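You operate a simulated robot arm through the tools that you are given. There is no shell and no other tool. Be economical: measure what you need, move in short steps, check, and stop when the job is done.

The job below is to be done with a simulated robot arm. You get a single attempt, and the scene is never put back.

TASK
Wipe the clamped jar's cap clean with the green pad, then stand the jar in the blue tray.
Fine: put the pad back and leave the clamp open. Set down upright: what you pick out. What is to be rubbed or washed off counts as gone when no trace of it is left.

Only the result counts: the job must be done as asked and must still hold three seconds after the hand-in. Knocking over, shifting, dropping, spilling or breaking anything else fails it. A push-on lid holds only when it is set on centred and level and pressed home; a screw cap is set on level and turned clockwise until tight.

THE ROBOT
A 6-joint arm with a two-finger parallel gripper, fixed in place. Base frame: the origin is at the foot of the arm, x ahead of it, y to its left, z up; the work surface is at about z = 860. Lengths are in mm, angles in degrees, forces in N, time in s.
With the tool pointing down near the work surface it reaches from about 240 to 640 mm from the base axis. Its first joint turns from -66.0 to 66.0 degrees. Payload 2.7 kg.
The TCP is the grasp point between the finger pads, 23 mm short of the fingertips. In the tool frame z runs along the fingers and y along their closing line. Largest opening 94 mm; finger width 38, thickness 10; the body of the gripper, 54 by 96 mm, starts 39 mm behind the TCP.
Orientation is that of the tool frame in the base frame, as [roll, pitch, yaw] about the fixed x, y, z axes, in that order (R = Rz(yaw) Ry(pitch) Rx(roll)). With the fingers straight down and closing along the base's y, the tool's x points along the base's -x, its y along +y and its z along -z.

THE INTERFACE
- The arm moves only by the tool jog_arm. Its argument "rows" is a list of rows, each an object (a shift or turn left out is 0, a gripper value left out holds the last) with "linear": the shift along the tool's x, y, z in mm, a list of three; "rotation": the turn, a rotation vector about the tool's x, y, z in degrees, a list of three; "jaw": the opening, from 0 (shut) to 1 (fully open). In form: [{"linear": [tx, ty, tz], "rotation": [wx, wy, wz], "jaw": jaw}, ...]. A call has 1 to 10 rows; each row shifts and turns the commanded pose from where the row before left it, along the tool's axes as they then stand. Rows are played at 5 a second. More than 50 mm and 8.6 degrees between two rows, or a gripper value outside its range, and nothing of the call is played. Where a pose cannot be reached the arm comes as near as it can. A force on the tool above 40 N (or 10 N above the force at the start of the call, whichever is more), or a blocked arm, ends the call early, and 0.2 s more pass. Each finger travels about 45 mm/s and halts on what it meets, pressing with about 31 N; the grip force reading is that of the motor and also rises with nothing between the fingers. The clock runs only during rows and for 0.2 s after the last one: add rows that do not move to give the fingers time. It gives the time, the measured TCP pose, the force on the tool (base axes), the opening and the grip force at its end, in the units of the frame above (readings bear some noise), with the torque about the TCP (base axes, N m) and any sound that the robot's microphone picked up.
- Cameras (640 x 400 px; columns grow to the right, rows downward): "scene" is fixed at [77.2, -436.4, 1395.3]; the picture's right is [0.74, -0.68, 0.00], its down [-0.43, -0.47, -0.77] and it looks along [0.52, 0.57, -0.64] (base axes); focal length 227 px, centre (320, 200). "wrist" rides on the gripper at [86, 16, -75] in the tool frame; the picture's right is [-0.18, 0.98, 0.00], its down [-0.58, -0.11, -0.81] and it looks along [-0.79, -0.15, 0.59] (tool axes); focal length 243 px, centre (320, 200). There is no depth. A picture from a camera that has moved, and an enlarged one, comes with that camera's place and axes in the base frame and with its lens.
- camera(camera): a new picture of that camera. It takes no simulated time.
- inspect(camera, box): a new picture of the part [left, top, right, bottom] of that camera's present view, enlarged. It takes no simulated time.
- hand_in(): hands the job in; it is judged then, once.

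Work in short steps. Places have to be worked out from the pictures, the camera data and where the tool is seen: move nearer, look again, correct. Check each grasp and each placing, and mend what went wrong. You have 120 turns and 76 pictures in all, those below and enlarged ones among them. Open the gripper and draw the arm clear of the work before you hand the job in, unless the task says otherwise; then end with one line.

The tools are called after "Emit:" as name(argument=value, ...) on one line, values as JSON. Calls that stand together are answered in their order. jog_arm: Moves the arm, as the interface text tells. Its arguments: {"type":"object","properties":{"rows":{"type":"array","items":{"type":"object","properties":{"linear":{"type":"array","items":{"type":"number"}},"rotation":{"type":"array","items":{"type":"number"}},"jaw":{"type":"number"}}}}},"required":["rows"]} The other tools are called the same way: camera (camera) takes a picture; inspect (camera, box) takes an enlarged picture of a part of a camera's view; hand_in () hands the job in.

At the start:

```text
clock: 0.0
eef_pos: [383.5, -173.6, 1242.0]
orientation: [-179.9, 0.0, 180.0]
ft_force: [-0.1, 0.4, 0.4]
ft_torque: [-0.03, 0.02, 0.0]
finger_gap: 93.8
gripper_force: 0.0
```

scene: 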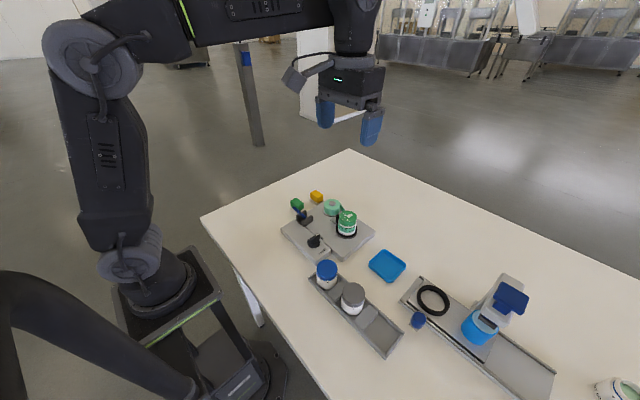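
wrist: 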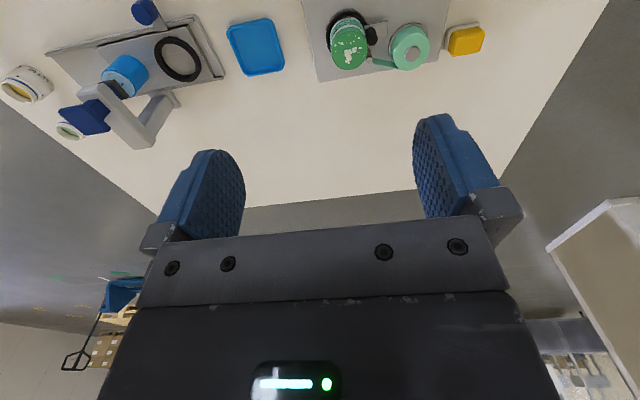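

I'll look closer at the clamp area and the tray in the scene view.

Emit:
inspect(camera="scene", box=[270, 170, 400, 270])

Emit:
inspect(camera="wrist", box=[220, 0, 500, 120])

Emit:
inspect(camera="scene", box=[300, 240, 560, 400])

```text
4.00 times, centred on (335, 220) of scene
camera zoom: at [77.2, -436.4, 1395.3], right [0.74, -0.68, 0.0], down [-0.43, -0.47, -0.77], along [0.52, 0.57, -0.64], focal length 906 px, centre (260, 120)
```

zoom: 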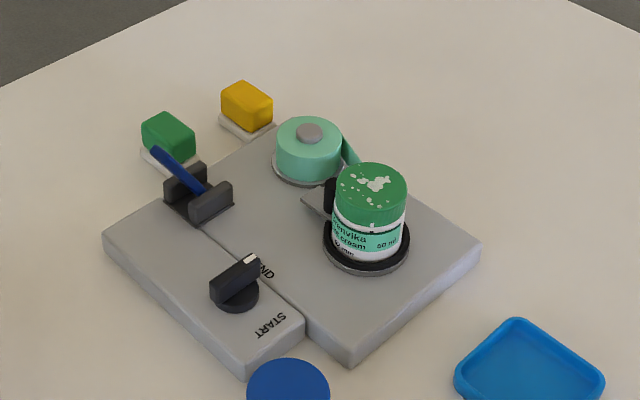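

```text
2.29 times, centred on (360, 60) of wrist
camera zoom: at [298.3, -158.5, 1316.8], right [0.18, 0.98, 0.0], down [0.58, -0.11, 0.81], along [0.79, -0.15, -0.59], focal length 555 px, centre (229, 520)
```

zoom: 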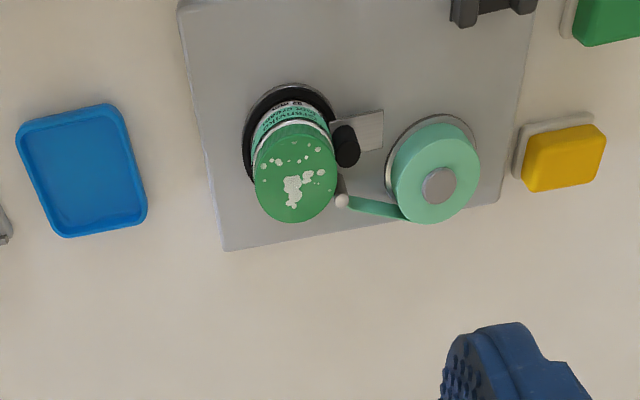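

```text
2.46 times, centred on (430, 320) of scene
camera zoom: at [77.2, -436.4, 1395.3], right [0.74, -0.68, 0.0], down [-0.43, -0.47, -0.77], along [0.52, 0.57, -0.64], focal length 558 px, centre (49, -95)
```

zoom: 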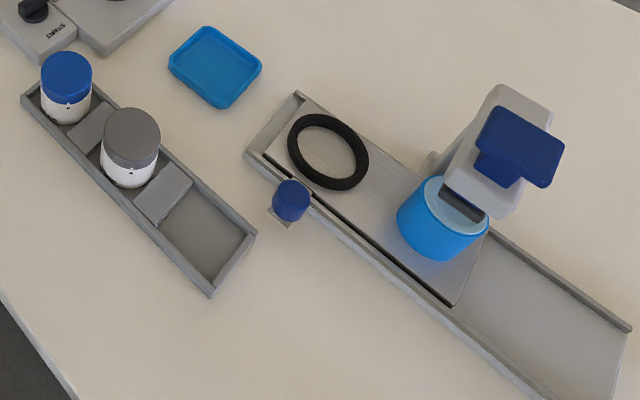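

I'll move lower and back so the wrist camera sees the clamp machine close.

Emit:
jog_arm(rows=[{"linear": [21, 6, 30]}, {"linear": [21, 6, 30]}, {"linear": [21, 6, 31]}, {"linear": [21, 6, 31]}, {}])

Emit:
camera(camera="wrist")

```text
clock: 1.2
eef_pos: [300.6, -150.2, 1122.4]
orientation: [180.0, 0.0, 179.8]
ft_force: [0.0, 0.6, 0.0]
ft_torque: [-0.01, 0.0, 0.0]
finger_gap: 94.2
gripper_force: 0.0
```

```text
70 pictures are left
camera wrist: at [214.7, -134.6, 1195.4], right [0.18, 0.98, 0.0], down [0.58, -0.11, 0.81], along [0.79, -0.15, -0.59], focal length 243 px, centre (320, 200)
```

wrist: 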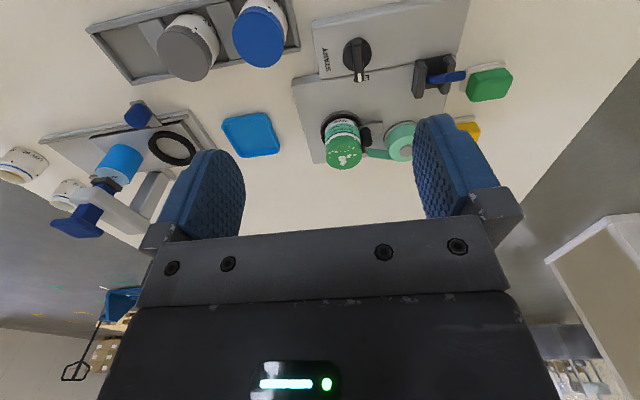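

Emit:
inspect(camera="wrist", box=[280, 0, 520, 180])

Emit:
inspect(camera="wrist", box=[0, 60, 290, 250])

```text
2.22 times, centred on (400, 90) of wrist
camera zoom: at [214.7, -134.6, 1195.4], right [0.18, 0.98, 0.0], down [0.58, -0.11, 0.81], along [0.79, -0.15, -0.59], focal length 539 px, centre (142, 444)
```

zoom: 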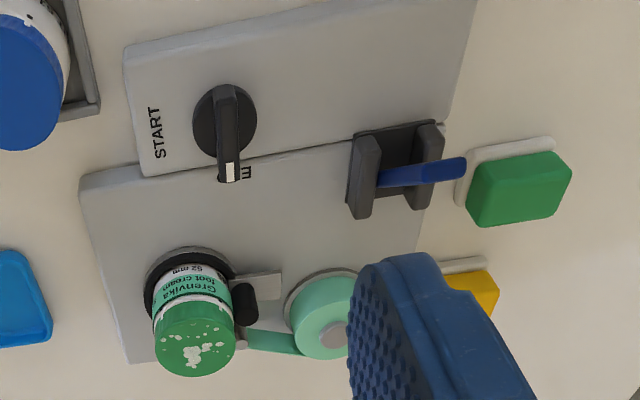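

```text
2.11 times, centred on (145, 155) of wrist
camera zoom: at [214.7, -134.6, 1195.4], right [0.18, 0.98, 0.0], down [0.58, -0.11, 0.81], along [0.79, -0.15, -0.59], focal length 511 px, centre (688, 295)
```

zoom: 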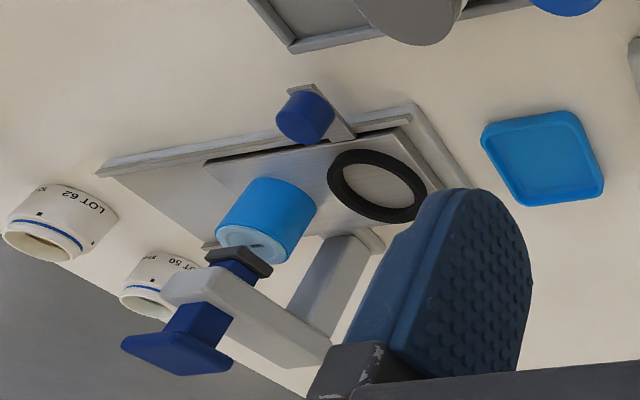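

I need a closer look at what holds the jar and the blue lever, and at the other fixture's cylinder.

Emit:
inspect(camera="scene", box=[320, 195, 380, 240])

Emit:
inspect(camera="scene", box=[280, 185, 340, 260])

Emit:
inspect(camera="scene", box=[440, 260, 550, 350])

```text
8.89 times, centred on (350, 218) of scene
camera zoom: at [77.2, -436.4, 1395.3], right [0.74, -0.68, 0.0], down [-0.43, -0.47, -0.77], along [0.52, 0.57, -0.64], focal length 2014 px, centre (53, 44)
```

zoom: 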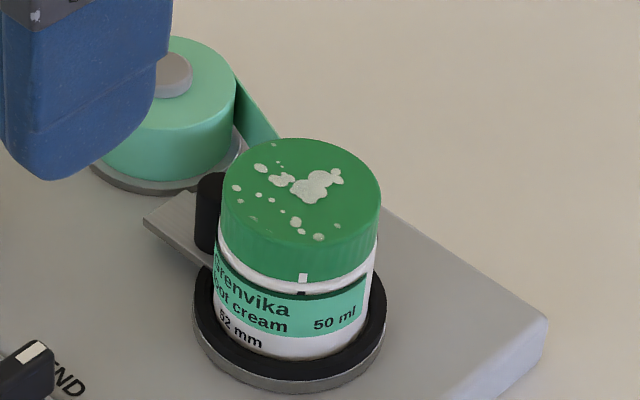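

```text
5.33 times, centred on (310, 222) of scene
camera zoom: at [77.2, -436.4, 1395.3], right [0.74, -0.68, 0.0], down [-0.43, -0.47, -0.77], along [0.52, 0.57, -0.64], focal length 1209 px, centre (373, 80)
```

zoom: 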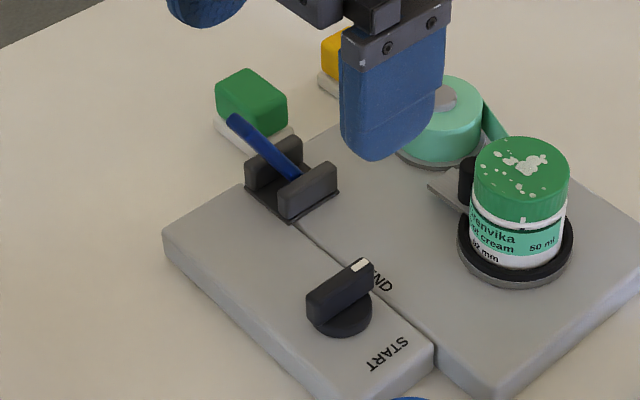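

```text
4.44 times, centred on (495, 305) of scene
camera zoom: at [77.2, -436.4, 1395.3], right [0.74, -0.68, 0.0], down [-0.43, -0.47, -0.77], along [0.52, 0.57, -0.64], focal length 1007 px, centre (-458, -267)
```

zoom: 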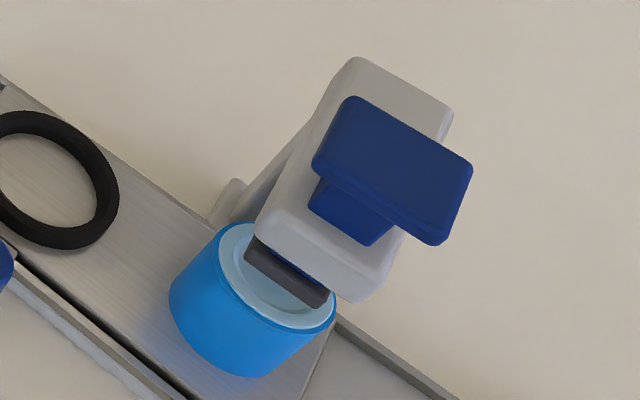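

I'll go lower over the lever side for a closer view of lever, bracket, and green pad.

Emit:
jog_arm(rows=[{"linear": [0, 32, 22]}, {"linear": [0, 32, 22]}, {"linear": [0, 32, 22]}, {"linear": [0, 32, 22]}, {}])

Emit:
camera(camera="wrist")

Emit:
inspect(camera="wrist", box=[200, 0, 460, 165])

```text
clock: 2.4
eef_pos: [301.6, -22.0, 1031.3]
orientation: [180.0, 0.0, 179.9]
ft_force: [-0.3, 0.3, -0.1]
ft_torque: [-0.02, 0.02, -0.01]
finger_gap: 93.8
gripper_force: 0.0
```

```text
64 pictures are left
camera wrist: at [215.3, -5.9, 1106.0], right [0.18, 0.98, 0.0], down [0.58, -0.11, 0.81], along [0.79, -0.15, -0.59], focal length 243 px, centre (320, 200)
```

wrist: 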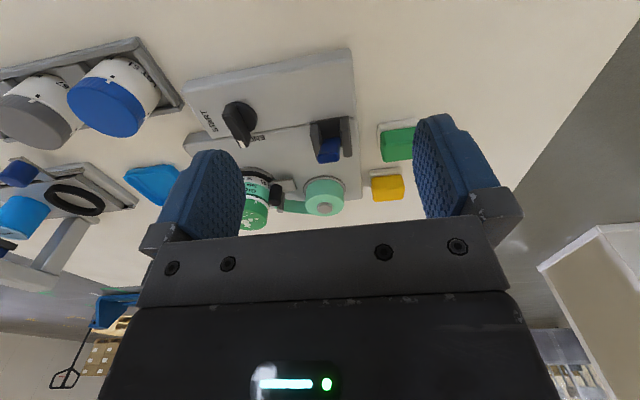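

```text
2.42 times, centred on (330, 82) of wrist
camera zoom: at [215.3, -5.9, 1106.0], right [0.18, 0.98, 0.0], down [0.58, -0.11, 0.81], along [0.79, -0.15, -0.59], focal length 588 px, centre (296, 485)
```

zoom: 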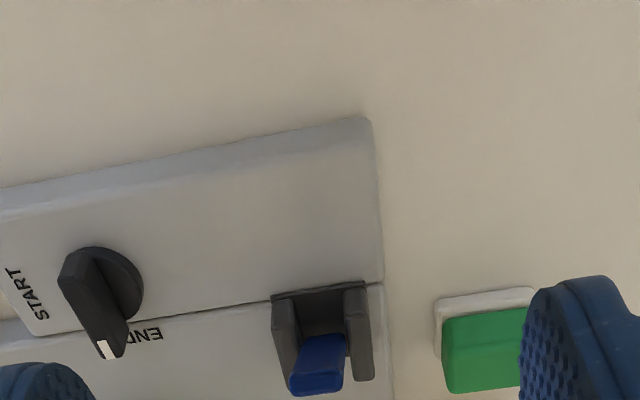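

Lever: base about (392,-24,890), tip about (348,-25,965), so it leans toward the robot. The green pad is near (412,47), top ~900. I'll hover over the pad to refine.

Emit:
jog_arm(rows=[{"linear": [-28, 18, 0]}, {"linear": [-28, 17, 0]}, {"linear": [-28, 17, 22]}, {"linear": [-27, 17, 22]}, {}])

Emit:
camera(camera="wrist")

Emit:
inspect(camera="scene", box=[270, 160, 350, 220])

```text
clock: 3.6
eef_pos: [413.5, 47.2, 989.4]
orientation: [180.0, 0.1, 180.0]
ft_force: [-0.4, -0.9, -0.1]
ft_torque: [0.01, -0.02, -0.05]
finger_gap: 93.9
gripper_force: 0.0
```

```text
62 pictures are left
camera wrist: at [327.5, 62.8, 1064.1], right [0.18, 0.98, 0.0], down [0.58, -0.11, 0.81], along [0.79, -0.15, -0.59], focal length 243 px, centre (320, 200)
```

wrist: 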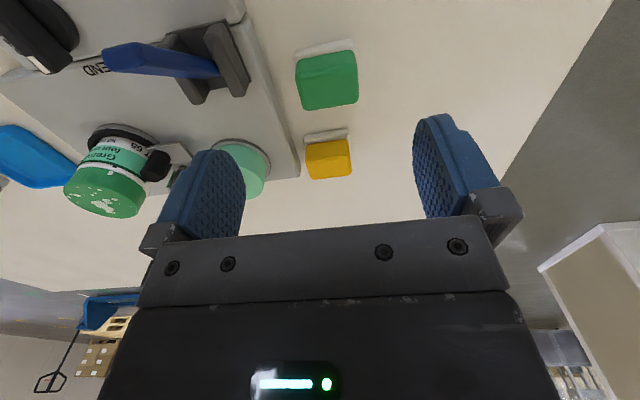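

```text
6.67 times, centred on (310, 190) of scene
camera zoom: at [77.2, -436.4, 1395.3], right [0.74, -0.68, 0.0], down [-0.43, -0.47, -0.77], along [0.52, 0.57, -0.64], focal length 1511 px, centre (387, 267)
```

zoom: 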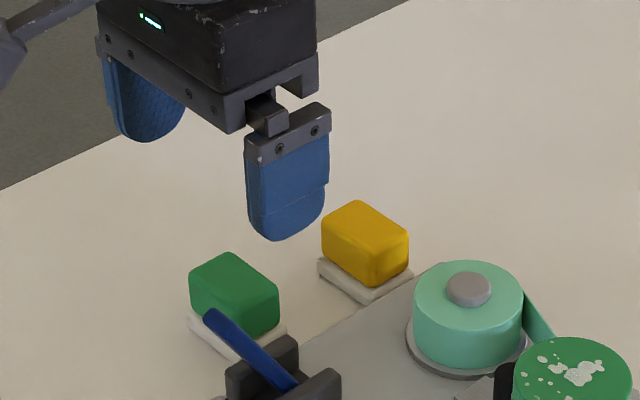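

Emit:
inspect(camera="wrist", box=[270, 20, 390, 190])

```text
2.35 times, centred on (330, 105) of wrist
camera zoom: at [327.5, 62.8, 1064.1], right [0.18, 0.98, 0.0], down [0.58, -0.11, 0.81], along [0.79, -0.15, -0.59], focal length 571 px, centre (296, 424)
```

zoom: 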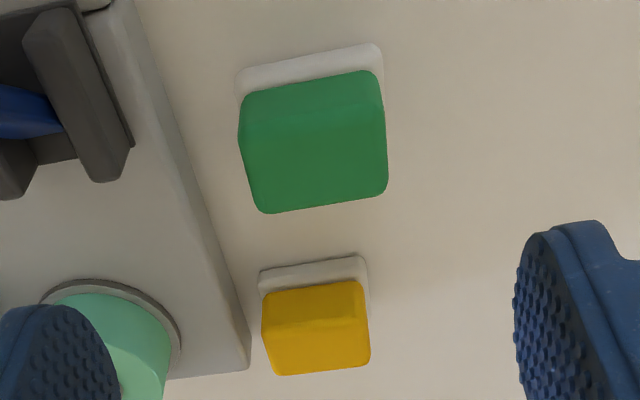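

Pad centre about (421,52), roughly 42 (y) × 28 (x), top ~895. The bracket is near on the -y side, so I narrow the jaw to 60 mm and descend partway.

Emit:
jog_arm(rows=[{"linear": [-7.5, 4.5, 0], "jaw": 0.64}, {"linear": [0, 0, 25]}, {"linear": [0, 0, 25]}, {}])

Emit:
camera(camera="wrist")

Emit:
inspect(camera="scene", box=[270, 170, 330, 215])

```text
clock: 4.6
eef_pos: [417.1, 49.0, 938.6]
orientation: [-180.0, 0.1, -179.9]
ft_force: [-0.6, -0.2, 0.5]
ft_torque: [0.0, 0.02, -0.03]
finger_gap: 60.2
gripper_force: 0.1
```

```text
59 pictures are left
camera wrist: at [332.2, 65.2, 1012.2], right [0.18, 0.98, 0.0], down [0.58, -0.11, 0.81], along [0.79, -0.15, -0.59], focal length 243 px, centre (320, 200)
```

wrist: 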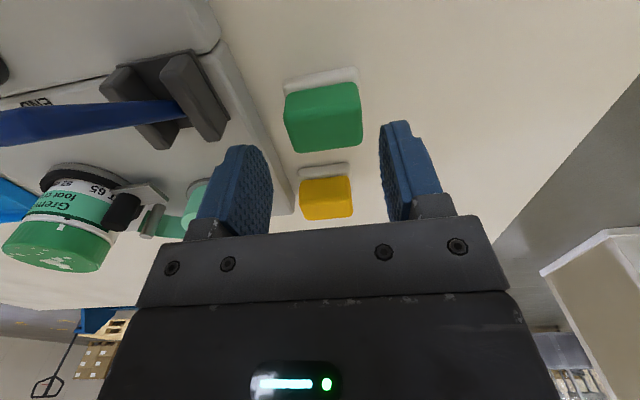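

```text
8.89 times, centred on (300, 192) of scene
camera zoom: at [77.2, -436.4, 1395.3], right [0.74, -0.68, 0.0], down [-0.43, -0.47, -0.77], along [0.52, 0.57, -0.64], focal length 2014 px, centre (498, 267)
```

zoom: 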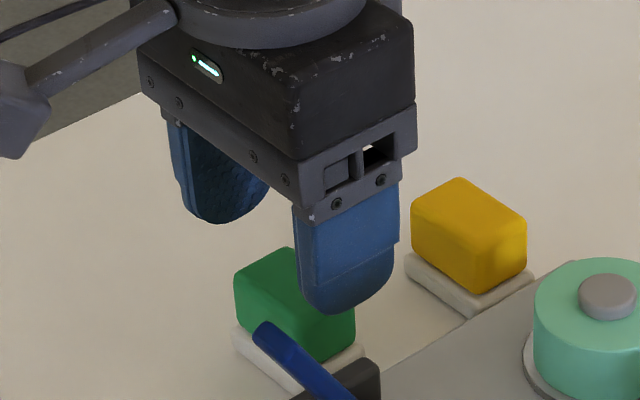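

Position refined: pad centre ≈ (421.5,51.5). I descend so the fingertips stop near z≈880, above the dish.

Emit:
jog_arm(rows=[{"linear": [-4.4, 2.4, 0]}, {"linear": [0, 0, 18]}, {"linear": [0, 0, 17]}, {}, {}])

Emit:
inspect(camera="wrist", box=[200, 50, 460, 230])

Emit:
inspect(camera="scene", box=[270, 170, 330, 215])

```text
clock: 5.8
eef_pos: [422.7, 54.3, 903.7]
orientation: [180.0, 0.1, -180.0]
ft_force: [-0.1, 0.2, 0.0]
ft_torque: [0.01, -0.04, 0.02]
finger_gap: 60.2
gripper_force: 0.1
```

```text
2.22 times, centred on (330, 140) of wrist
camera zoom: at [337.2, 68.1, 978.0], right [0.18, 0.98, 0.0], down [0.58, -0.11, 0.81], along [0.79, -0.15, -0.59], focal length 539 px, centre (298, 333)
```

zoom: 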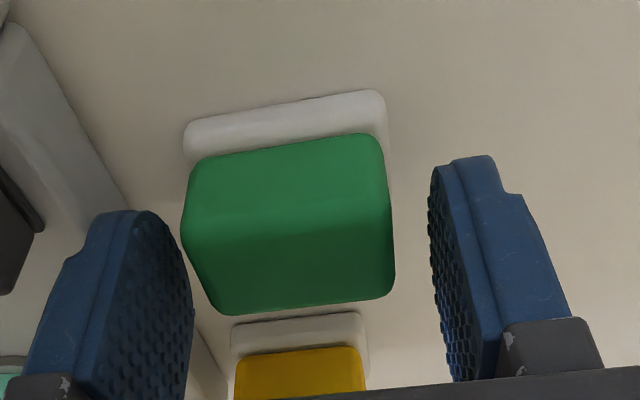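

```text
8.89 times, centred on (300, 192) of scene
camera zoom: at [77.2, -436.4, 1395.3], right [0.74, -0.68, 0.0], down [-0.43, -0.47, -0.77], along [0.52, 0.57, -0.64], focal length 2014 px, centre (498, 267)
```

zoom: 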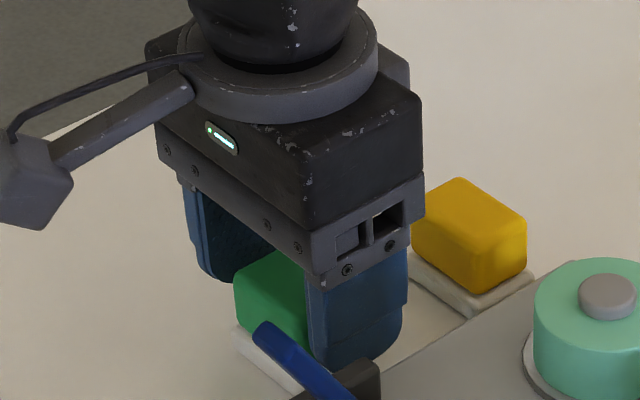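

The pad is centred between the fingers. Closing the grip.

Emit:
jog_arm(rows=[{"jaw": 0}, {}, {}, {}])

```text
clock: 6.8
eef_pos: [422.1, 53.4, 903.1]
orientation: [179.9, 0.1, -180.0]
ft_force: [0.2, 0.6, -0.4]
ft_torque: [0.01, -0.01, 0.05]
finger_gap: 43.2
gripper_force: 31.3
```

Gripped at 43 mm. Lift and check what comes up.

Emit:
jog_arm(rows=[{"linear": [0, 0, -20]}, {"linear": [0, 0, -30]}, {"linear": [0, 0, -30]}, {"linear": [0, 0, -30]}, {}])

Emit:
inspect(camera="scene", box=[270, 130, 390, 230])

Emit:
inspect(camera="wrist", box=[40, 30, 440, 280])

```text
clock: 8.0
eef_pos: [422.3, 53.7, 1013.2]
orientation: [179.9, 0.1, -179.9]
ft_force: [-0.7, 0.6, -1.3]
ft_torque: [-0.01, 0.0, 0.0]
finger_gap: 43.1
gripper_force: 31.0
```

```text
4.00 times, centred on (330, 180) of scene
camera zoom: at [77.2, -436.4, 1395.3], right [0.74, -0.68, 0.0], down [-0.43, -0.47, -0.77], along [0.52, 0.57, -0.64], focal length 906 px, centre (280, 280)
```

zoom: 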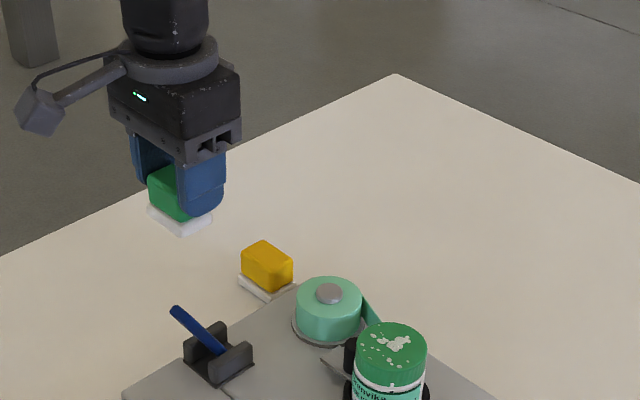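

```text
1.60 times, centred on (240, 155) of wrist
camera zoom: at [336.6, 69.4, 1087.0], right [0.18, 0.98, 0.0], down [0.58, -0.11, 0.81], along [0.79, -0.15, -0.59], focal length 388 px, centre (448, 272)
```

zoom: 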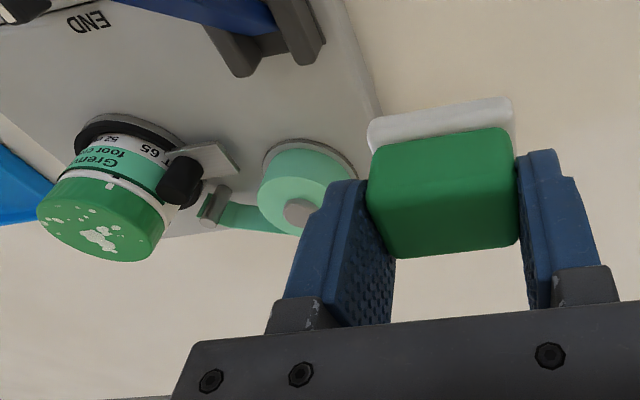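

The pad is a green handle with a white felt sole (sole bottom ≈ 43 mm below TCP). The cap top is triangulated at ≈ (453,-144.5,941); I move above it and check alignment.

Emit:
jog_arm(rows=[{"linear": [-6, -40, 0]}, {"linear": [-6, -40, 0]}, {"linear": [-6, -40, 0]}, {"linear": [-6, -40, 0]}, {"linear": [-7, -38, 0]}, {}, {}])

Emit:
inspect(camera="scene", box=[300, 140, 400, 240])

Emit:
inspect(camera="wrist", box=[200, 0, 480, 200])

```text
clock: 9.6
eef_pos: [451.8, -144.9, 1014.0]
orientation: [-179.9, 0.0, -179.9]
ft_force: [-0.3, -0.3, -1.1]
ft_torque: [0.0, 0.04, -0.02]
finger_gap: 43.2
gripper_force: 31.3
```

```text
4.00 times, centred on (350, 190) of scene
camera zoom: at [77.2, -436.4, 1395.3], right [0.74, -0.68, 0.0], down [-0.43, -0.47, -0.77], along [0.52, 0.57, -0.64], focal length 906 px, centre (200, 240)
```

zoom: 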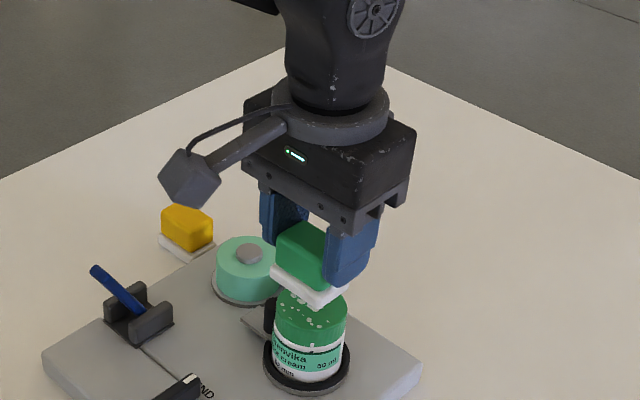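

```text
2.00 times, centred on (340, 100) of wrist
camera zoom: at [366.2, -129.0, 1088.7], right [0.18, 0.98, 0.0], down [0.58, -0.11, 0.81], along [0.79, -0.15, -0.59], focal length 485 px, centre (280, 400)
```

zoom: 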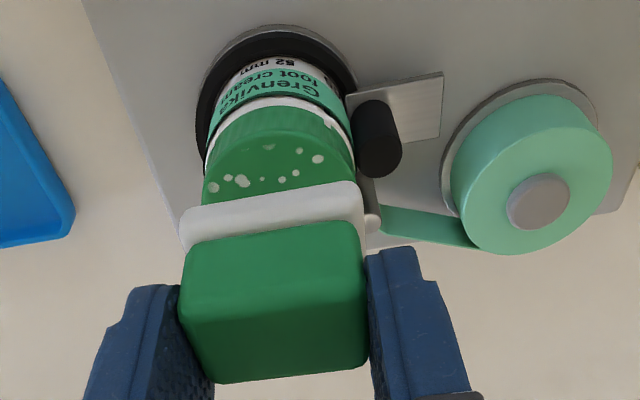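

Aligned over the cap. Descending until light contact.

Emit:
jog_arm(rows=[{"linear": [0, 0, 10]}, {"linear": [0, 0, 8]}, {"linear": [0, 0, 5]}, {}])

```text
clock: 10.6
eef_pos: [452.2, -144.6, 990.9]
orientation: [-179.9, 0.0, 179.9]
ft_force: [-0.1, -0.3, -0.8]
ft_torque: [0.01, 0.02, -0.01]
finger_gap: 43.0
gripper_force: 31.1
```

Emit:
jog_arm(rows=[{"linear": [0, 0, 2]}, {"linear": [0, 0, 2]}, {"linear": [0, 0, 1]}, {}])

Emit:
inspect(camera="scene", box=[320, 180, 380, 240])

```text
clock: 11.4
eef_pos: [454.3, -145.5, 992.0]
orientation: [-179.8, 0.1, -180.0]
ft_force: [-5.2, 0.7, 7.1]
ft_torque: [0.11, 0.21, 0.06]
finger_gap: 42.8
gripper_force: 31.2
stopped in row 4: the force on the tool passed its limit at 42 N (the readings are from after the stop); the commanded pose is now the measured one
```

```text
6.67 times, centred on (350, 210) of scene
camera zoom: at [77.0, -436.4, 1395.3], right [0.74, -0.68, 0.0], down [-0.43, -0.47, -0.77], along [0.52, 0.57, -0.64], focal length 1511 px, centre (120, 133)
```

zoom: 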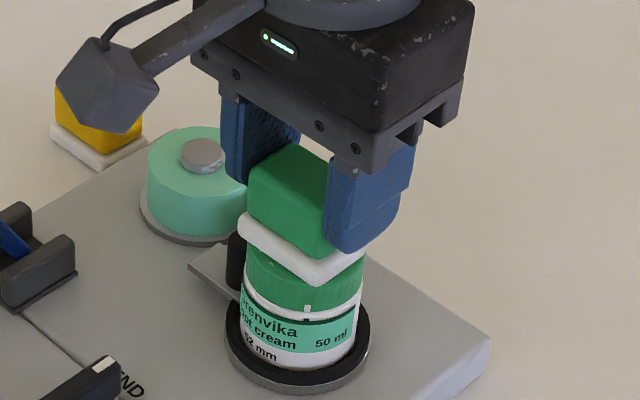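

Light contact at TCP z≈992 with 7 N. Now short strokes fore-aft over the cap.

Emit:
jog_arm(rows=[{"linear": [6, 0, 0]}, {"linear": [6, 0, 0]}, {"linear": [6, 0, 0]}, {"linear": [-6, 0, 0]}, {"linear": [-6, 0, 0]}, {"linear": [-6, 0, 0]}, {"linear": [-6, 0, 0]}, {"linear": [-6, 0, 0]}, {"linear": [-5, 0, 0]}])

```text
clock: 13.4
eef_pos: [469.7, -144.1, 990.6]
orientation: [-179.8, 0.2, 180.0]
ft_force: [-15.4, -1.9, 21.0]
ft_torque: [0.01, 0.71, 0.09]
finger_gap: 42.9
gripper_force: 31.0
```

Force rose to 21 N; I ease up slightly and stroke back, with side offsets.

Emit:
jog_arm(rows=[{"linear": [4, 4, -0.4]}, {"linear": [7, 4, 0]}, {"linear": [7, 0, 0]}, {"linear": [7, 0, 0]}, {"linear": [7, 0, 0]}, {"linear": [0, -8, 0]}, {"linear": [0, -8, 0]}, {"linear": [-7, 0, 0]}, {"linear": [-7, 0, 0]}, {"linear": [-7, 0, 0]}])

```text
clock: 15.6
eef_pos: [460.4, -154.2, 990.5]
orientation: [-179.8, 0.1, -180.0]
ft_force: [-11.6, -1.3, 16.0]
ft_torque: [0.2, 0.42, 0.07]
finger_gap: 43.1
gripper_force: 30.7
```

Emit:
jog_arm(rows=[{"linear": [-7, 0, 0]}, {"linear": [0, 6, 0]}, {"linear": [0, 7, 0]}, {"linear": [7, 0, 0]}, {"linear": [7, 0, 0]}, {"linear": [7, -3, 0]}, {"linear": [7, 0, 0]}, {"linear": [0, 0, -20]}, {"linear": [30, 20, -40]}, {}])

Emit:
inspect(camera="scene", box=[310, 150, 390, 240])

```text
refused: row 9 steps farther than a row can; nothing moved
```

```text
4.44 times, centred on (350, 195) of scene
camera zoom: at [76.6, -436.4, 1395.3], right [0.74, -0.68, 0.0], down [-0.43, -0.47, -0.77], along [0.52, 0.57, -0.64], focal length 1007 px, centre (187, 222)
```

zoom: 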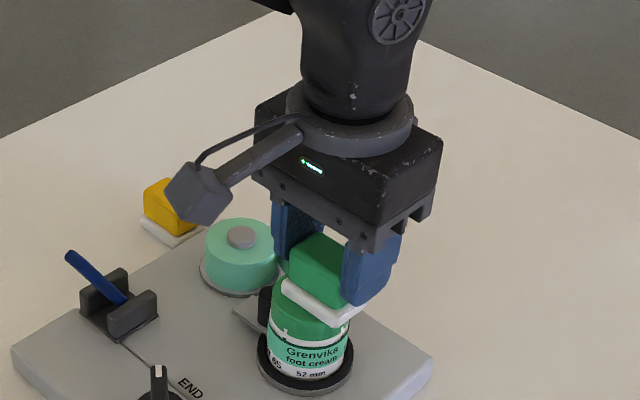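

The jar seems to have turned in its chuck, and the knob with it. I finish the last stroke, lift, and look.

Emit:
jog_arm(rows=[{"linear": [0, 0, -20]}, {"linear": [20, 0, -30]}, {"linear": [30, 0, -25]}, {"linear": [30, 40, 0]}, {"linear": [0, 40, 0]}, {}])

Emit:
inspect(camera="scene", box=[290, 190, 390, 260])

Emit:
inspect(camera="scene", box=[330, 200, 370, 240])

```text
clock: 17.0
eef_pos: [380.1, -72.4, 1063.8]
orientation: [-179.7, 0.2, 180.0]
ft_force: [0.5, 0.4, -0.3]
ft_torque: [0.01, 0.0, 0.01]
finger_gap: 43.2
gripper_force: 31.0
```

```text
5.71 times, centred on (340, 225) of scene
camera zoom: at [77.2, -436.4, 1395.3], right [0.74, -0.68, 0.0], down [-0.43, -0.47, -0.77], along [0.52, 0.57, -0.64], focal length 1295 px, centre (206, 57)
```

zoom: 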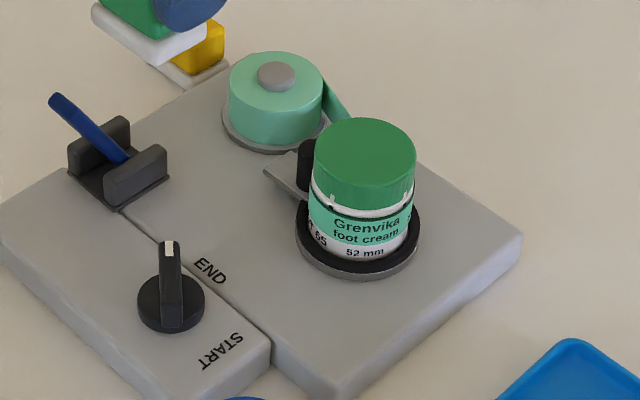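

```text
10.00 times, centred on (350, 220) of scene
camera zoom: at [77.2, -436.4, 1395.3], right [0.74, -0.68, 0.0], down [-0.43, -0.47, -0.77], along [0.52, 0.57, -0.64], focal length 2266 px, centre (20, 0)
```

zoom: 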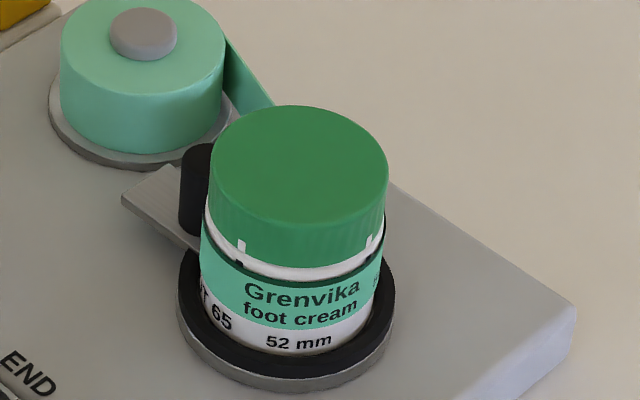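

The cap looks clean from the scene. Check it from the wrist side too before replacing the pad.

Emit:
jog_arm(rows=[{"linear": [0, 40, 0]}, {"linear": [0, 40, 0]}, {}, {}])

Emit:
inspect(camera="wrist", box=[120, 100, 280, 220])

```text
clock: 18.0
eef_pos: [380.1, 9.7, 1063.7]
orientation: [-179.7, 0.2, -179.9]
ft_force: [-0.1, 0.7, -0.7]
ft_torque: [-0.01, 0.03, 0.02]
finger_gap: 43.2
gripper_force: 31.0
```

```text
3.33 times, centred on (200, 160) of wrist
camera zoom: at [293.5, 24.6, 1138.0], right [0.18, 0.98, 0.0], down [0.58, -0.11, 0.81], along [0.79, -0.15, -0.59], focal length 809 px, centre (720, 333)
```

zoom: 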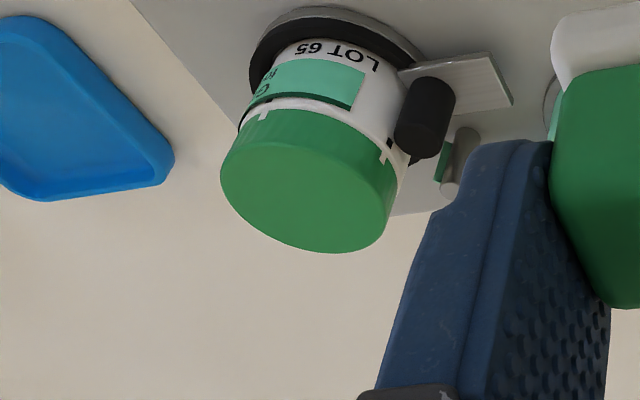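

Cap is clean on all sides. Carrying the pad back to (422,53.5), approaching to ~8 mm above the table.

Emit:
jog_arm(rows=[{"linear": [-21, 22, 0]}, {"linear": [-21, 22, 0]}, {"linear": [0, 0, 45]}, {"linear": [0, 0, 45]}, {"linear": [0, 0, 40]}, {"linear": [0, 0, 22]}, {}, {}])

Emit:
inspect(camera="wrist", box=[200, 50, 460, 230])

```text
clock: 19.8
eef_pos: [422.8, 51.8, 911.4]
orientation: [-179.8, 0.2, -180.0]
ft_force: [0.8, 0.8, -1.5]
ft_torque: [0.02, 0.02, -0.01]
finger_gap: 43.2
gripper_force: 30.9
```

```text
2.22 times, centred on (330, 140) of wrist
camera zoom: at [337.3, 67.3, 986.1], right [0.18, 0.98, 0.0], down [0.58, -0.11, 0.81], along [0.79, -0.15, -0.59], focal length 539 px, centre (298, 333)
```

zoom: 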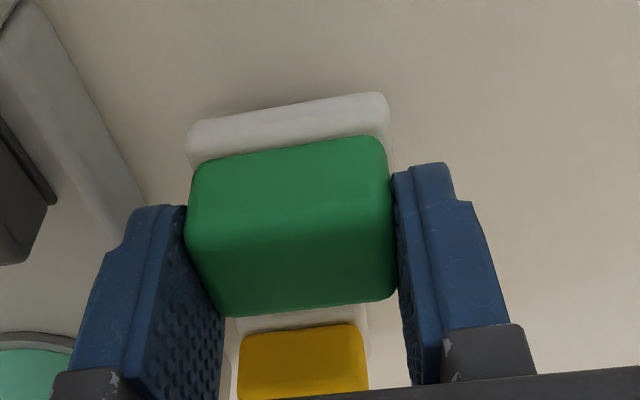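

Emit:
jog_arm(rows=[{"linear": [0.5, 1.5, 3]}, {"linear": [0, 0, 2.5]}, {"linear": [0, 0, 1.5]}, {}])

```text
clock: 20.8
eef_pos: [421.9, 52.4, 905.2]
orientation: [-179.9, 0.2, -180.0]
ft_force: [-0.3, -0.2, -0.9]
ft_torque: [0.0, 0.0, 0.0]
finger_gap: 43.5
gripper_force: 31.0
```

Emit:
jog_arm(rows=[{"linear": [0, 0, 1]}, {"linear": [0, 0, 0.7]}, {}, {}])

```text
clock: 21.8
eef_pos: [422.4, 53.4, 902.6]
orientation: [-179.8, 0.2, -180.0]
ft_force: [0.7, -0.1, -0.1]
ft_torque: [0.01, 0.01, -0.03]
finger_gap: 43.2
gripper_force: 31.2
```

At original height now; open to 60 mm and rise.

Emit:
jog_arm(rows=[{"linear": [0, 0, 0.4]}, {"jaw": 0.64}, {}, {}, {"linear": [0, 0, -30]}, {"linear": [0, 0, -40]}, {"linear": [0, 0, -40]}, {}])

Emit:
inspect(camera="scene", box=[270, 150, 390, 250])

```text
clock: 23.6
eef_pos: [423.3, 53.8, 1015.6]
orientation: [-179.8, 0.3, -180.0]
ft_force: [0.2, 0.2, -0.3]
ft_torque: [0.01, -0.01, 0.0]
finger_gap: 60.2
gripper_force: 0.1
```

```text
4.00 times, centred on (330, 200) of scene
camera zoom: at [77.2, -436.4, 1395.3], right [0.74, -0.68, 0.0], down [-0.43, -0.47, -0.77], along [0.52, 0.57, -0.64], focal length 906 px, centre (280, 200)
```

zoom: 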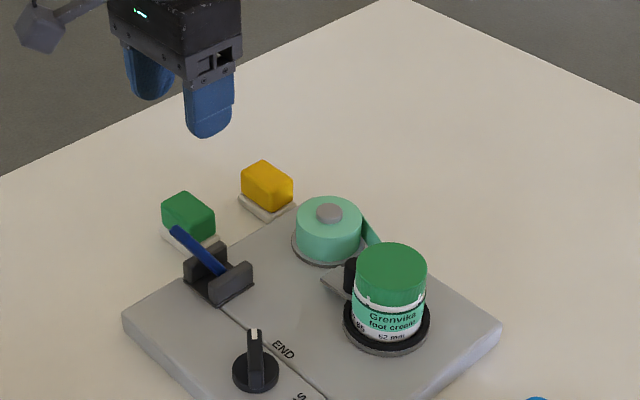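

Pad is back in place. Wiping turned the jar/knob about 52° counter-clockwise; I'll grip the cap and turn it back clockwise (also the tightening direction) while clamped. First rotate the wrist so the fingers close roughly along x, clear of the black roller.

Emit:
jog_arm(rows=[{"linear": [0, -45, 0]}, {"rotation": [0, 0, 8], "jaw": 1}, {"rotation": [0, 0, 8]}, {"rotation": [0, 0, 8]}, {"rotation": [0, 0, 8]}, {"rotation": [0, 0, 8]}, {"rotation": [0, 0, 8]}, {"rotation": [0, 0, 8]}, {"rotation": [0, 0, 8]}, {}])

```text
clock: 25.8
eef_pos: [423.2, 8.6, 1014.3]
orientation: [179.9, 0.2, 115.8]
ft_force: [0.0, 0.2, -0.5]
ft_torque: [-0.01, 0.0, 0.01]
finger_gap: 93.9
gripper_force: 0.1
```

Emit:
jog_arm(rows=[{"linear": [-37.8, -11.1, 0]}, {"linear": [-37.8, -11.1, 0]}, {"linear": [-37.8, -11.1, 0]}, {"linear": [-37.8, -11.1, 0]}, {}, {}])

Emit:
camera(camera="wrist")

Emit:
inspect(camera="scene", box=[310, 150, 400, 250])

```text
clock: 27.2
eef_pos: [448.6, -145.7, 1013.1]
orientation: [179.9, 0.1, 116.0]
ft_force: [0.1, 0.2, -0.8]
ft_torque: [-0.01, 0.0, 0.01]
finger_gap: 94.1
gripper_force: 0.1
```

```text
44 pictures are left
camera wrist: at [424.7, -61.0, 1087.0], right [0.96, 0.27, 0.0], down [0.15, -0.57, 0.81], along [0.22, -0.78, -0.59], focal length 243 px, centre (320, 200)
```

wrist: 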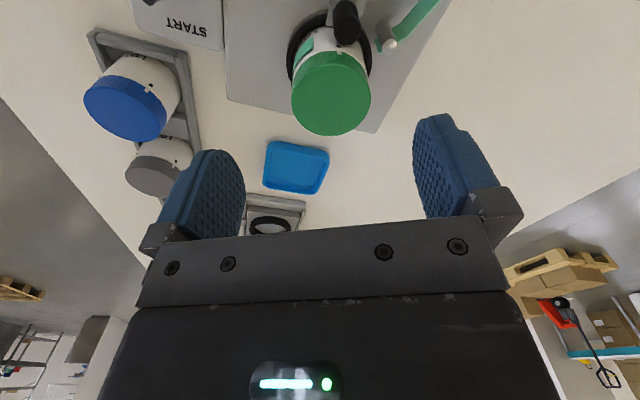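

```text
4.00 times, centred on (355, 200) of scene
camera zoom: at [77.2, -436.4, 1395.3], right [0.74, -0.68, 0.0], down [-0.43, -0.47, -0.77], along [0.52, 0.57, -0.64], focal length 906 px, centre (180, 200)
```

zoom: 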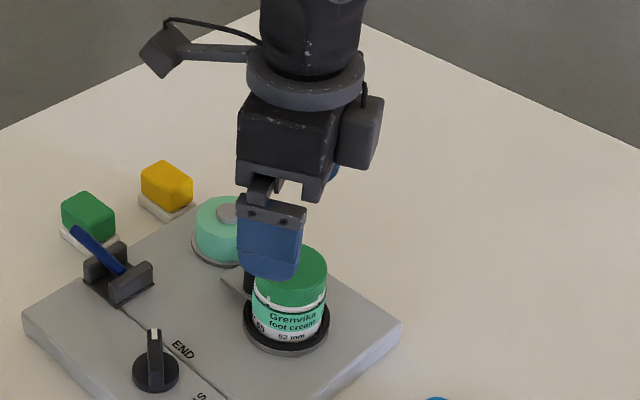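

Cap centre estimate ≈ (454,-145). Adjust and descend to just above the cap, then recheck.

Emit:
jog_arm(rows=[{"linear": [-2, 5.2, 0]}, {"linear": [0, 0, 18]}, {"linear": [0, 0, 18]}, {}, {}])

Emit:
inspect(camera="wrist", box=[180, 40, 480, 230])

```text
clock: 28.4
eef_pos: [453.9, -146.2, 977.7]
orientation: [179.9, 0.2, 115.9]
ft_force: [0.3, -0.4, -1.2]
ft_torque: [0.0, 0.0, 0.0]
finger_gap: 93.8
gripper_force: 0.0
```

```text
2.11 times, centred on (330, 135) of wrist
camera zoom: at [431.3, -61.1, 1051.2], right [0.96, 0.27, 0.0], down [0.15, -0.57, 0.81], along [0.22, -0.78, -0.59], focal length 511 px, centre (299, 337)
```

zoom: 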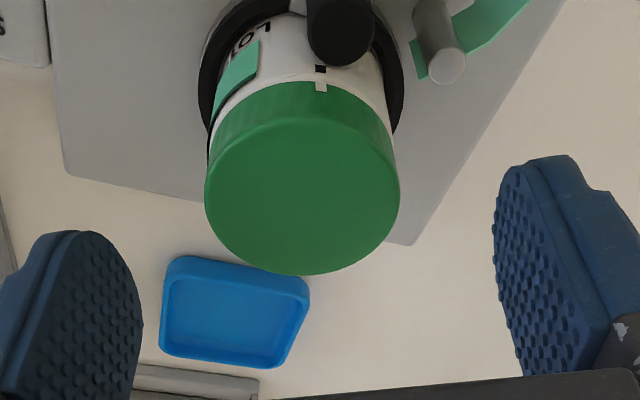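

Closing axis is centred on the cap. The roller (top ~920) and tape rod (~907) are nearby, so for the turn-back I grip high on the cap with fingertips at ~925.

Emit:
jog_arm(rows=[{"linear": [0, 1, 15]}, {"linear": [0, 0, 14]}, {}, {"jaw": 0.62}, {"jaw": 0.62}, {"jaw": 0}, {}, {}])

Emit:
inspect(camera="scene", box=[310, 170, 390, 250])

```text
clock: 30.2
eef_pos: [455.6, -146.6, 948.8]
orientation: [179.7, 0.4, 116.0]
ft_force: [5.3, 1.3, -0.9]
ft_torque: [0.05, -0.19, 0.04]
finger_gap: 51.0
gripper_force: 30.9
```

```text
5.00 times, centred on (350, 210) of scene
camera zoom: at [77.3, -436.4, 1395.3], right [0.74, -0.68, 0.0], down [-0.43, -0.47, -0.77], along [0.52, 0.57, -0.64], focal length 1133 px, centre (170, 150)
```

zoom: 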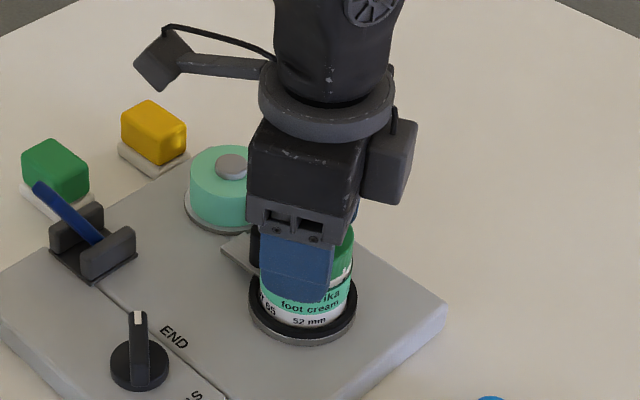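

Gripped (51 mm cap). Turn clockwise 24° first and check that the knob follows.

Emit:
jog_arm(rows=[{"rotation": [0, 0, 6]}, {"rotation": [0, 0, 6]}, {"rotation": [0, 0, 6]}, {"rotation": [0, 0, 6]}, {}])

Emit:
inspect(camera="scene", box=[310, 180, 390, 260])

```text
clock: 31.4
eef_pos: [454.9, -146.6, 948.3]
orientation: [179.8, 0.2, 92.0]
ft_force: [7.8, 9.0, -18.8]
ft_torque: [-0.02, -0.26, -0.01]
finger_gap: 50.7
gripper_force: 31.0
```

```text
5.00 times, centred on (350, 220) of scene
camera zoom: at [77.7, -436.3, 1395.3], right [0.74, -0.68, 0.0], down [-0.43, -0.47, -0.77], along [0.52, 0.57, -0.64], focal length 1133 px, centre (170, 100)
```

zoom: 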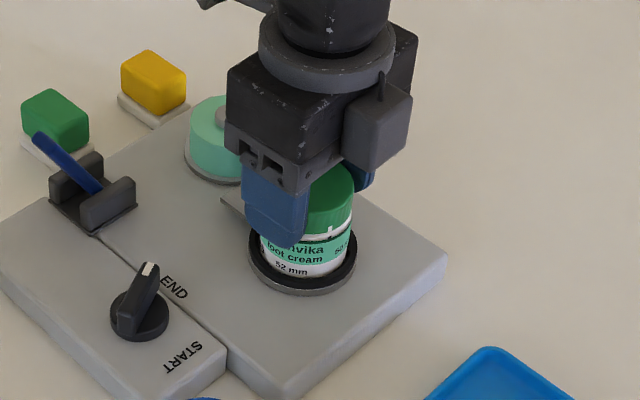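

The knob follows. Slight upward pull on the jar (−19 N), so I compensate downward while continuing the turn.

Emit:
jog_arm(rows=[{"linear": [0, 0, 0.6], "rotation": [0, 0, 6]}, {"linear": [0, 0, 0.3], "rotation": [0, 0, 6]}, {"rotation": [0, 0, 6]}, {"rotation": [0, 0, 6]}, {}])

Emit:
inspect(camera="scene", box=[310, 180, 390, 260])

```text
clock: 32.6
eef_pos: [455.5, -146.9, 948.4]
orientation: [179.9, 0.1, 67.9]
ft_force: [-8.4, 18.2, -3.5]
ft_torque: [0.47, 0.47, -0.03]
finger_gap: 50.6
gripper_force: 30.7
```

```text
5.00 times, centred on (350, 220) of scene
camera zoom: at [77.0, -436.0, 1395.4], right [0.74, -0.68, 0.0], down [-0.43, -0.47, -0.77], along [0.52, 0.57, -0.64], focal length 1133 px, centre (170, 100)
```

zoom: 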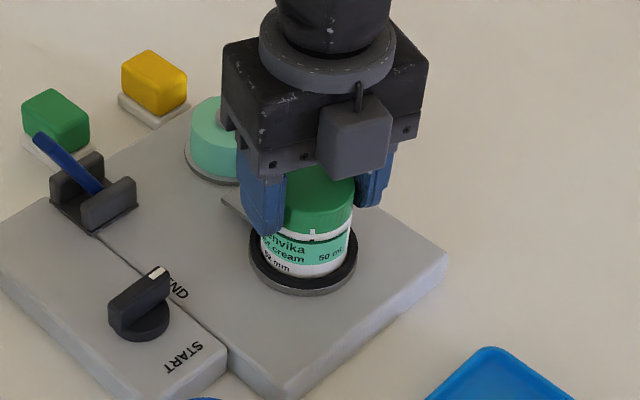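

Knob and jar are back to their starting alignment and cap marks still line up. Release and rise.

Emit:
jog_arm(rows=[{"jaw": 1}, {}, {}, {}, {"linear": [0, 0, -40]}, {"linear": [0, 0, -45]}, {"rotation": [0, 0, -8]}, {"rotation": [0, 0, -8]}, {"rotation": [0, 0, -6]}, {"jaw": 0}])

Emit:
inspect(camera="scene", box=[280, 180, 400, 270])

```text
clock: 34.8
eef_pos: [454.4, -146.3, 1033.9]
orientation: [179.8, 0.2, 90.1]
ft_force: [0.6, 0.5, 1.4]
ft_torque: [-0.03, 0.0, -0.01]
finger_gap: 59.1
gripper_force: 0.1
```

```text
4.44 times, centred on (340, 225) of scene
camera zoom: at [77.2, -436.4, 1395.3], right [0.74, -0.68, 0.0], down [-0.43, -0.47, -0.77], along [0.52, 0.57, -0.64], focal length 1007 px, centre (231, 89)
```

zoom: 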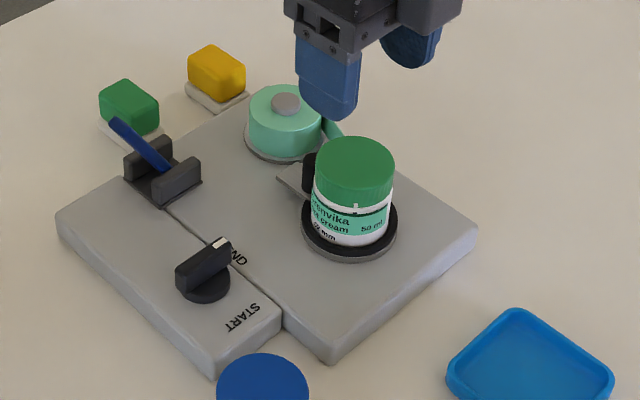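

State restored. Move to the robot side of the lever with closed fingers at (322,-25), then descend.

Emit:
jog_arm(rows=[{"linear": [30, -33, 0], "jaw": 0}, {"linear": [30, -33, 0]}, {"linear": [30, -33, 0]}, {"linear": [31, -33, 0]}, {"linear": [0, 0, 32]}, {"linear": [0, 0, 32]}, {}, {}])

Emit:
inspect(camera="wrist", box=[200, 40, 480, 230])

Emit:
inspect(camera="scene", box=[260, 160, 340, 240])

```text
clock: 36.6
eef_pos: [320.5, -26.0, 967.8]
orientation: [179.9, 0.1, 90.0]
ft_force: [-0.1, -0.4, -0.7]
ft_torque: [-0.01, 0.01, 0.01]
finger_gap: 0.0
gripper_force: 30.5
```

```text
2.11 times, centred on (340, 135) of wrist
camera zoom: at [337.0, 59.1, 1041.8], right [0.98, -0.18, 0.0], down [-0.11, -0.58, 0.81], along [-0.15, -0.79, -0.59], focal length 511 px, centre (278, 337)
```

zoom: 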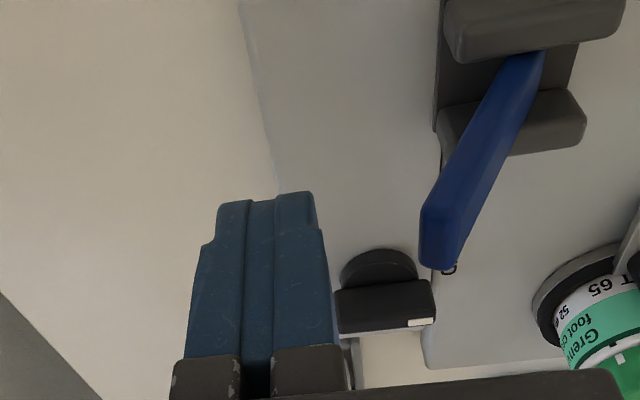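

```text
5.00 times, centred on (300, 200) of scene
camera zoom: at [77.2, -436.4, 1395.3], right [0.74, -0.68, 0.0], down [-0.43, -0.47, -0.77], along [0.52, 0.57, -0.64], focal length 1133 px, centre (420, 200)
```

zoom: 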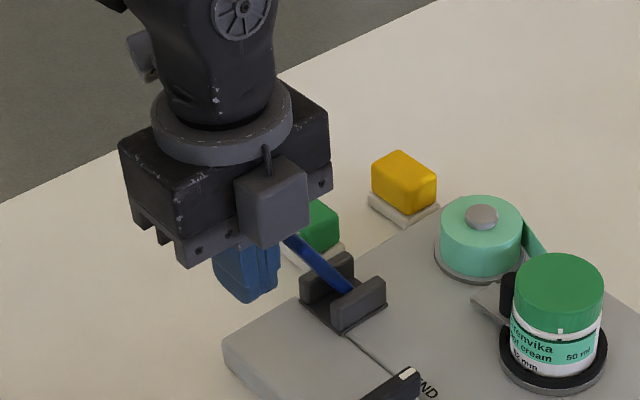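

Lever confirmed: tip (356,-25,964), pivot near (395,-25,888). Push it toward +x gradually.

Emit:
jog_arm(rows=[{"linear": [0, 10, 0]}, {"linear": [0, 8, 0]}, {"linear": [0, 8, 0]}, {"linear": [0, 8, 0]}, {"linear": [0, 8, 0]}, {}])

Emit:
inspect(camera="wrist", box=[200, 0, 480, 230])

```text
clock: 38.0
eef_pos: [363.4, -26.1, 969.4]
orientation: [179.8, 0.2, 90.0]
ft_force: [-0.5, -0.1, -0.4]
ft_torque: [-0.03, 0.01, -0.01]
finger_gap: 0.0
gripper_force: 30.8
```

```text
1.74 times, centred on (340, 115) of wrist
camera zoom: at [381.4, 60.0, 1043.1], right [0.98, -0.18, 0.0], down [-0.11, -0.58, 0.81], along [-0.15, -0.79, -0.59], focal length 422 px, centre (285, 348)
```

zoom: 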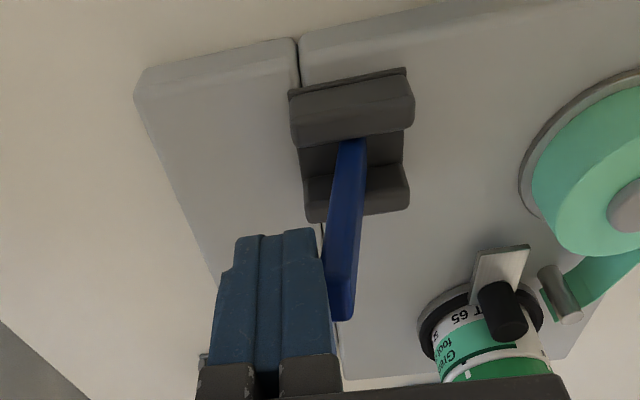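

Lever moves freely. Continue pushing over centre.

Emit:
jog_arm(rows=[{"linear": [0, 8, 0]}, {"linear": [0, 8, 0]}, {"linear": [0, 8, 0]}, {"linear": [0, 8, 0]}, {"linear": [0, 8, 0]}, {}])

Emit:
inspect(camera="wrist", box=[200, 0, 480, 230])

Emit:
inspect(camera="scene", box=[280, 170, 400, 260])

```text
clock: 39.4
eef_pos: [402.2, -24.8, 968.6]
orientation: [-179.8, 0.2, 90.0]
ft_force: [-19.5, 0.1, 6.5]
ft_torque: [0.01, 0.37, 0.04]
finger_gap: 0.0
gripper_force: 31.4
```

```text
1.74 times, centred on (340, 115) of wrist
camera zoom: at [420.1, 60.3, 1042.4], right [0.98, -0.18, 0.0], down [-0.11, -0.58, 0.81], along [-0.15, -0.79, -0.59], focal length 422 px, centre (285, 348)
```

zoom: 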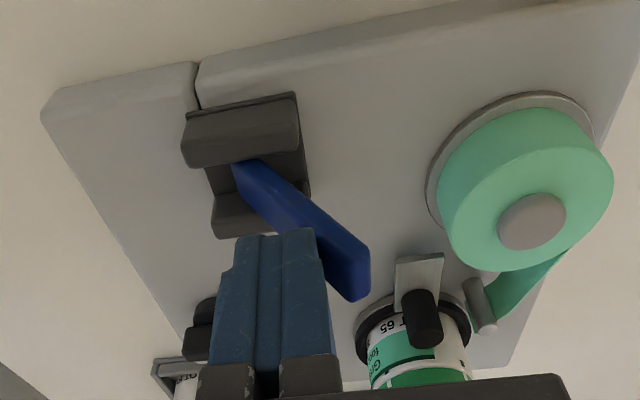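

```text
4.44 times, centred on (340, 215) of scene
camera zoom: at [76.6, -436.4, 1395.3], right [0.74, -0.68, 0.0], down [-0.43, -0.47, -0.77], along [0.52, 0.57, -0.64], focal length 1007 px, centre (231, 133)
```

zoom: 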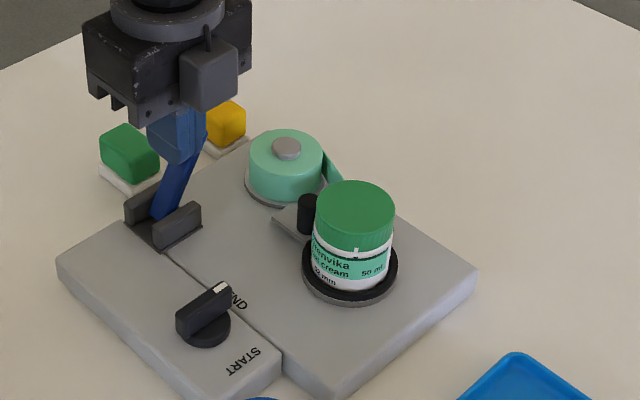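

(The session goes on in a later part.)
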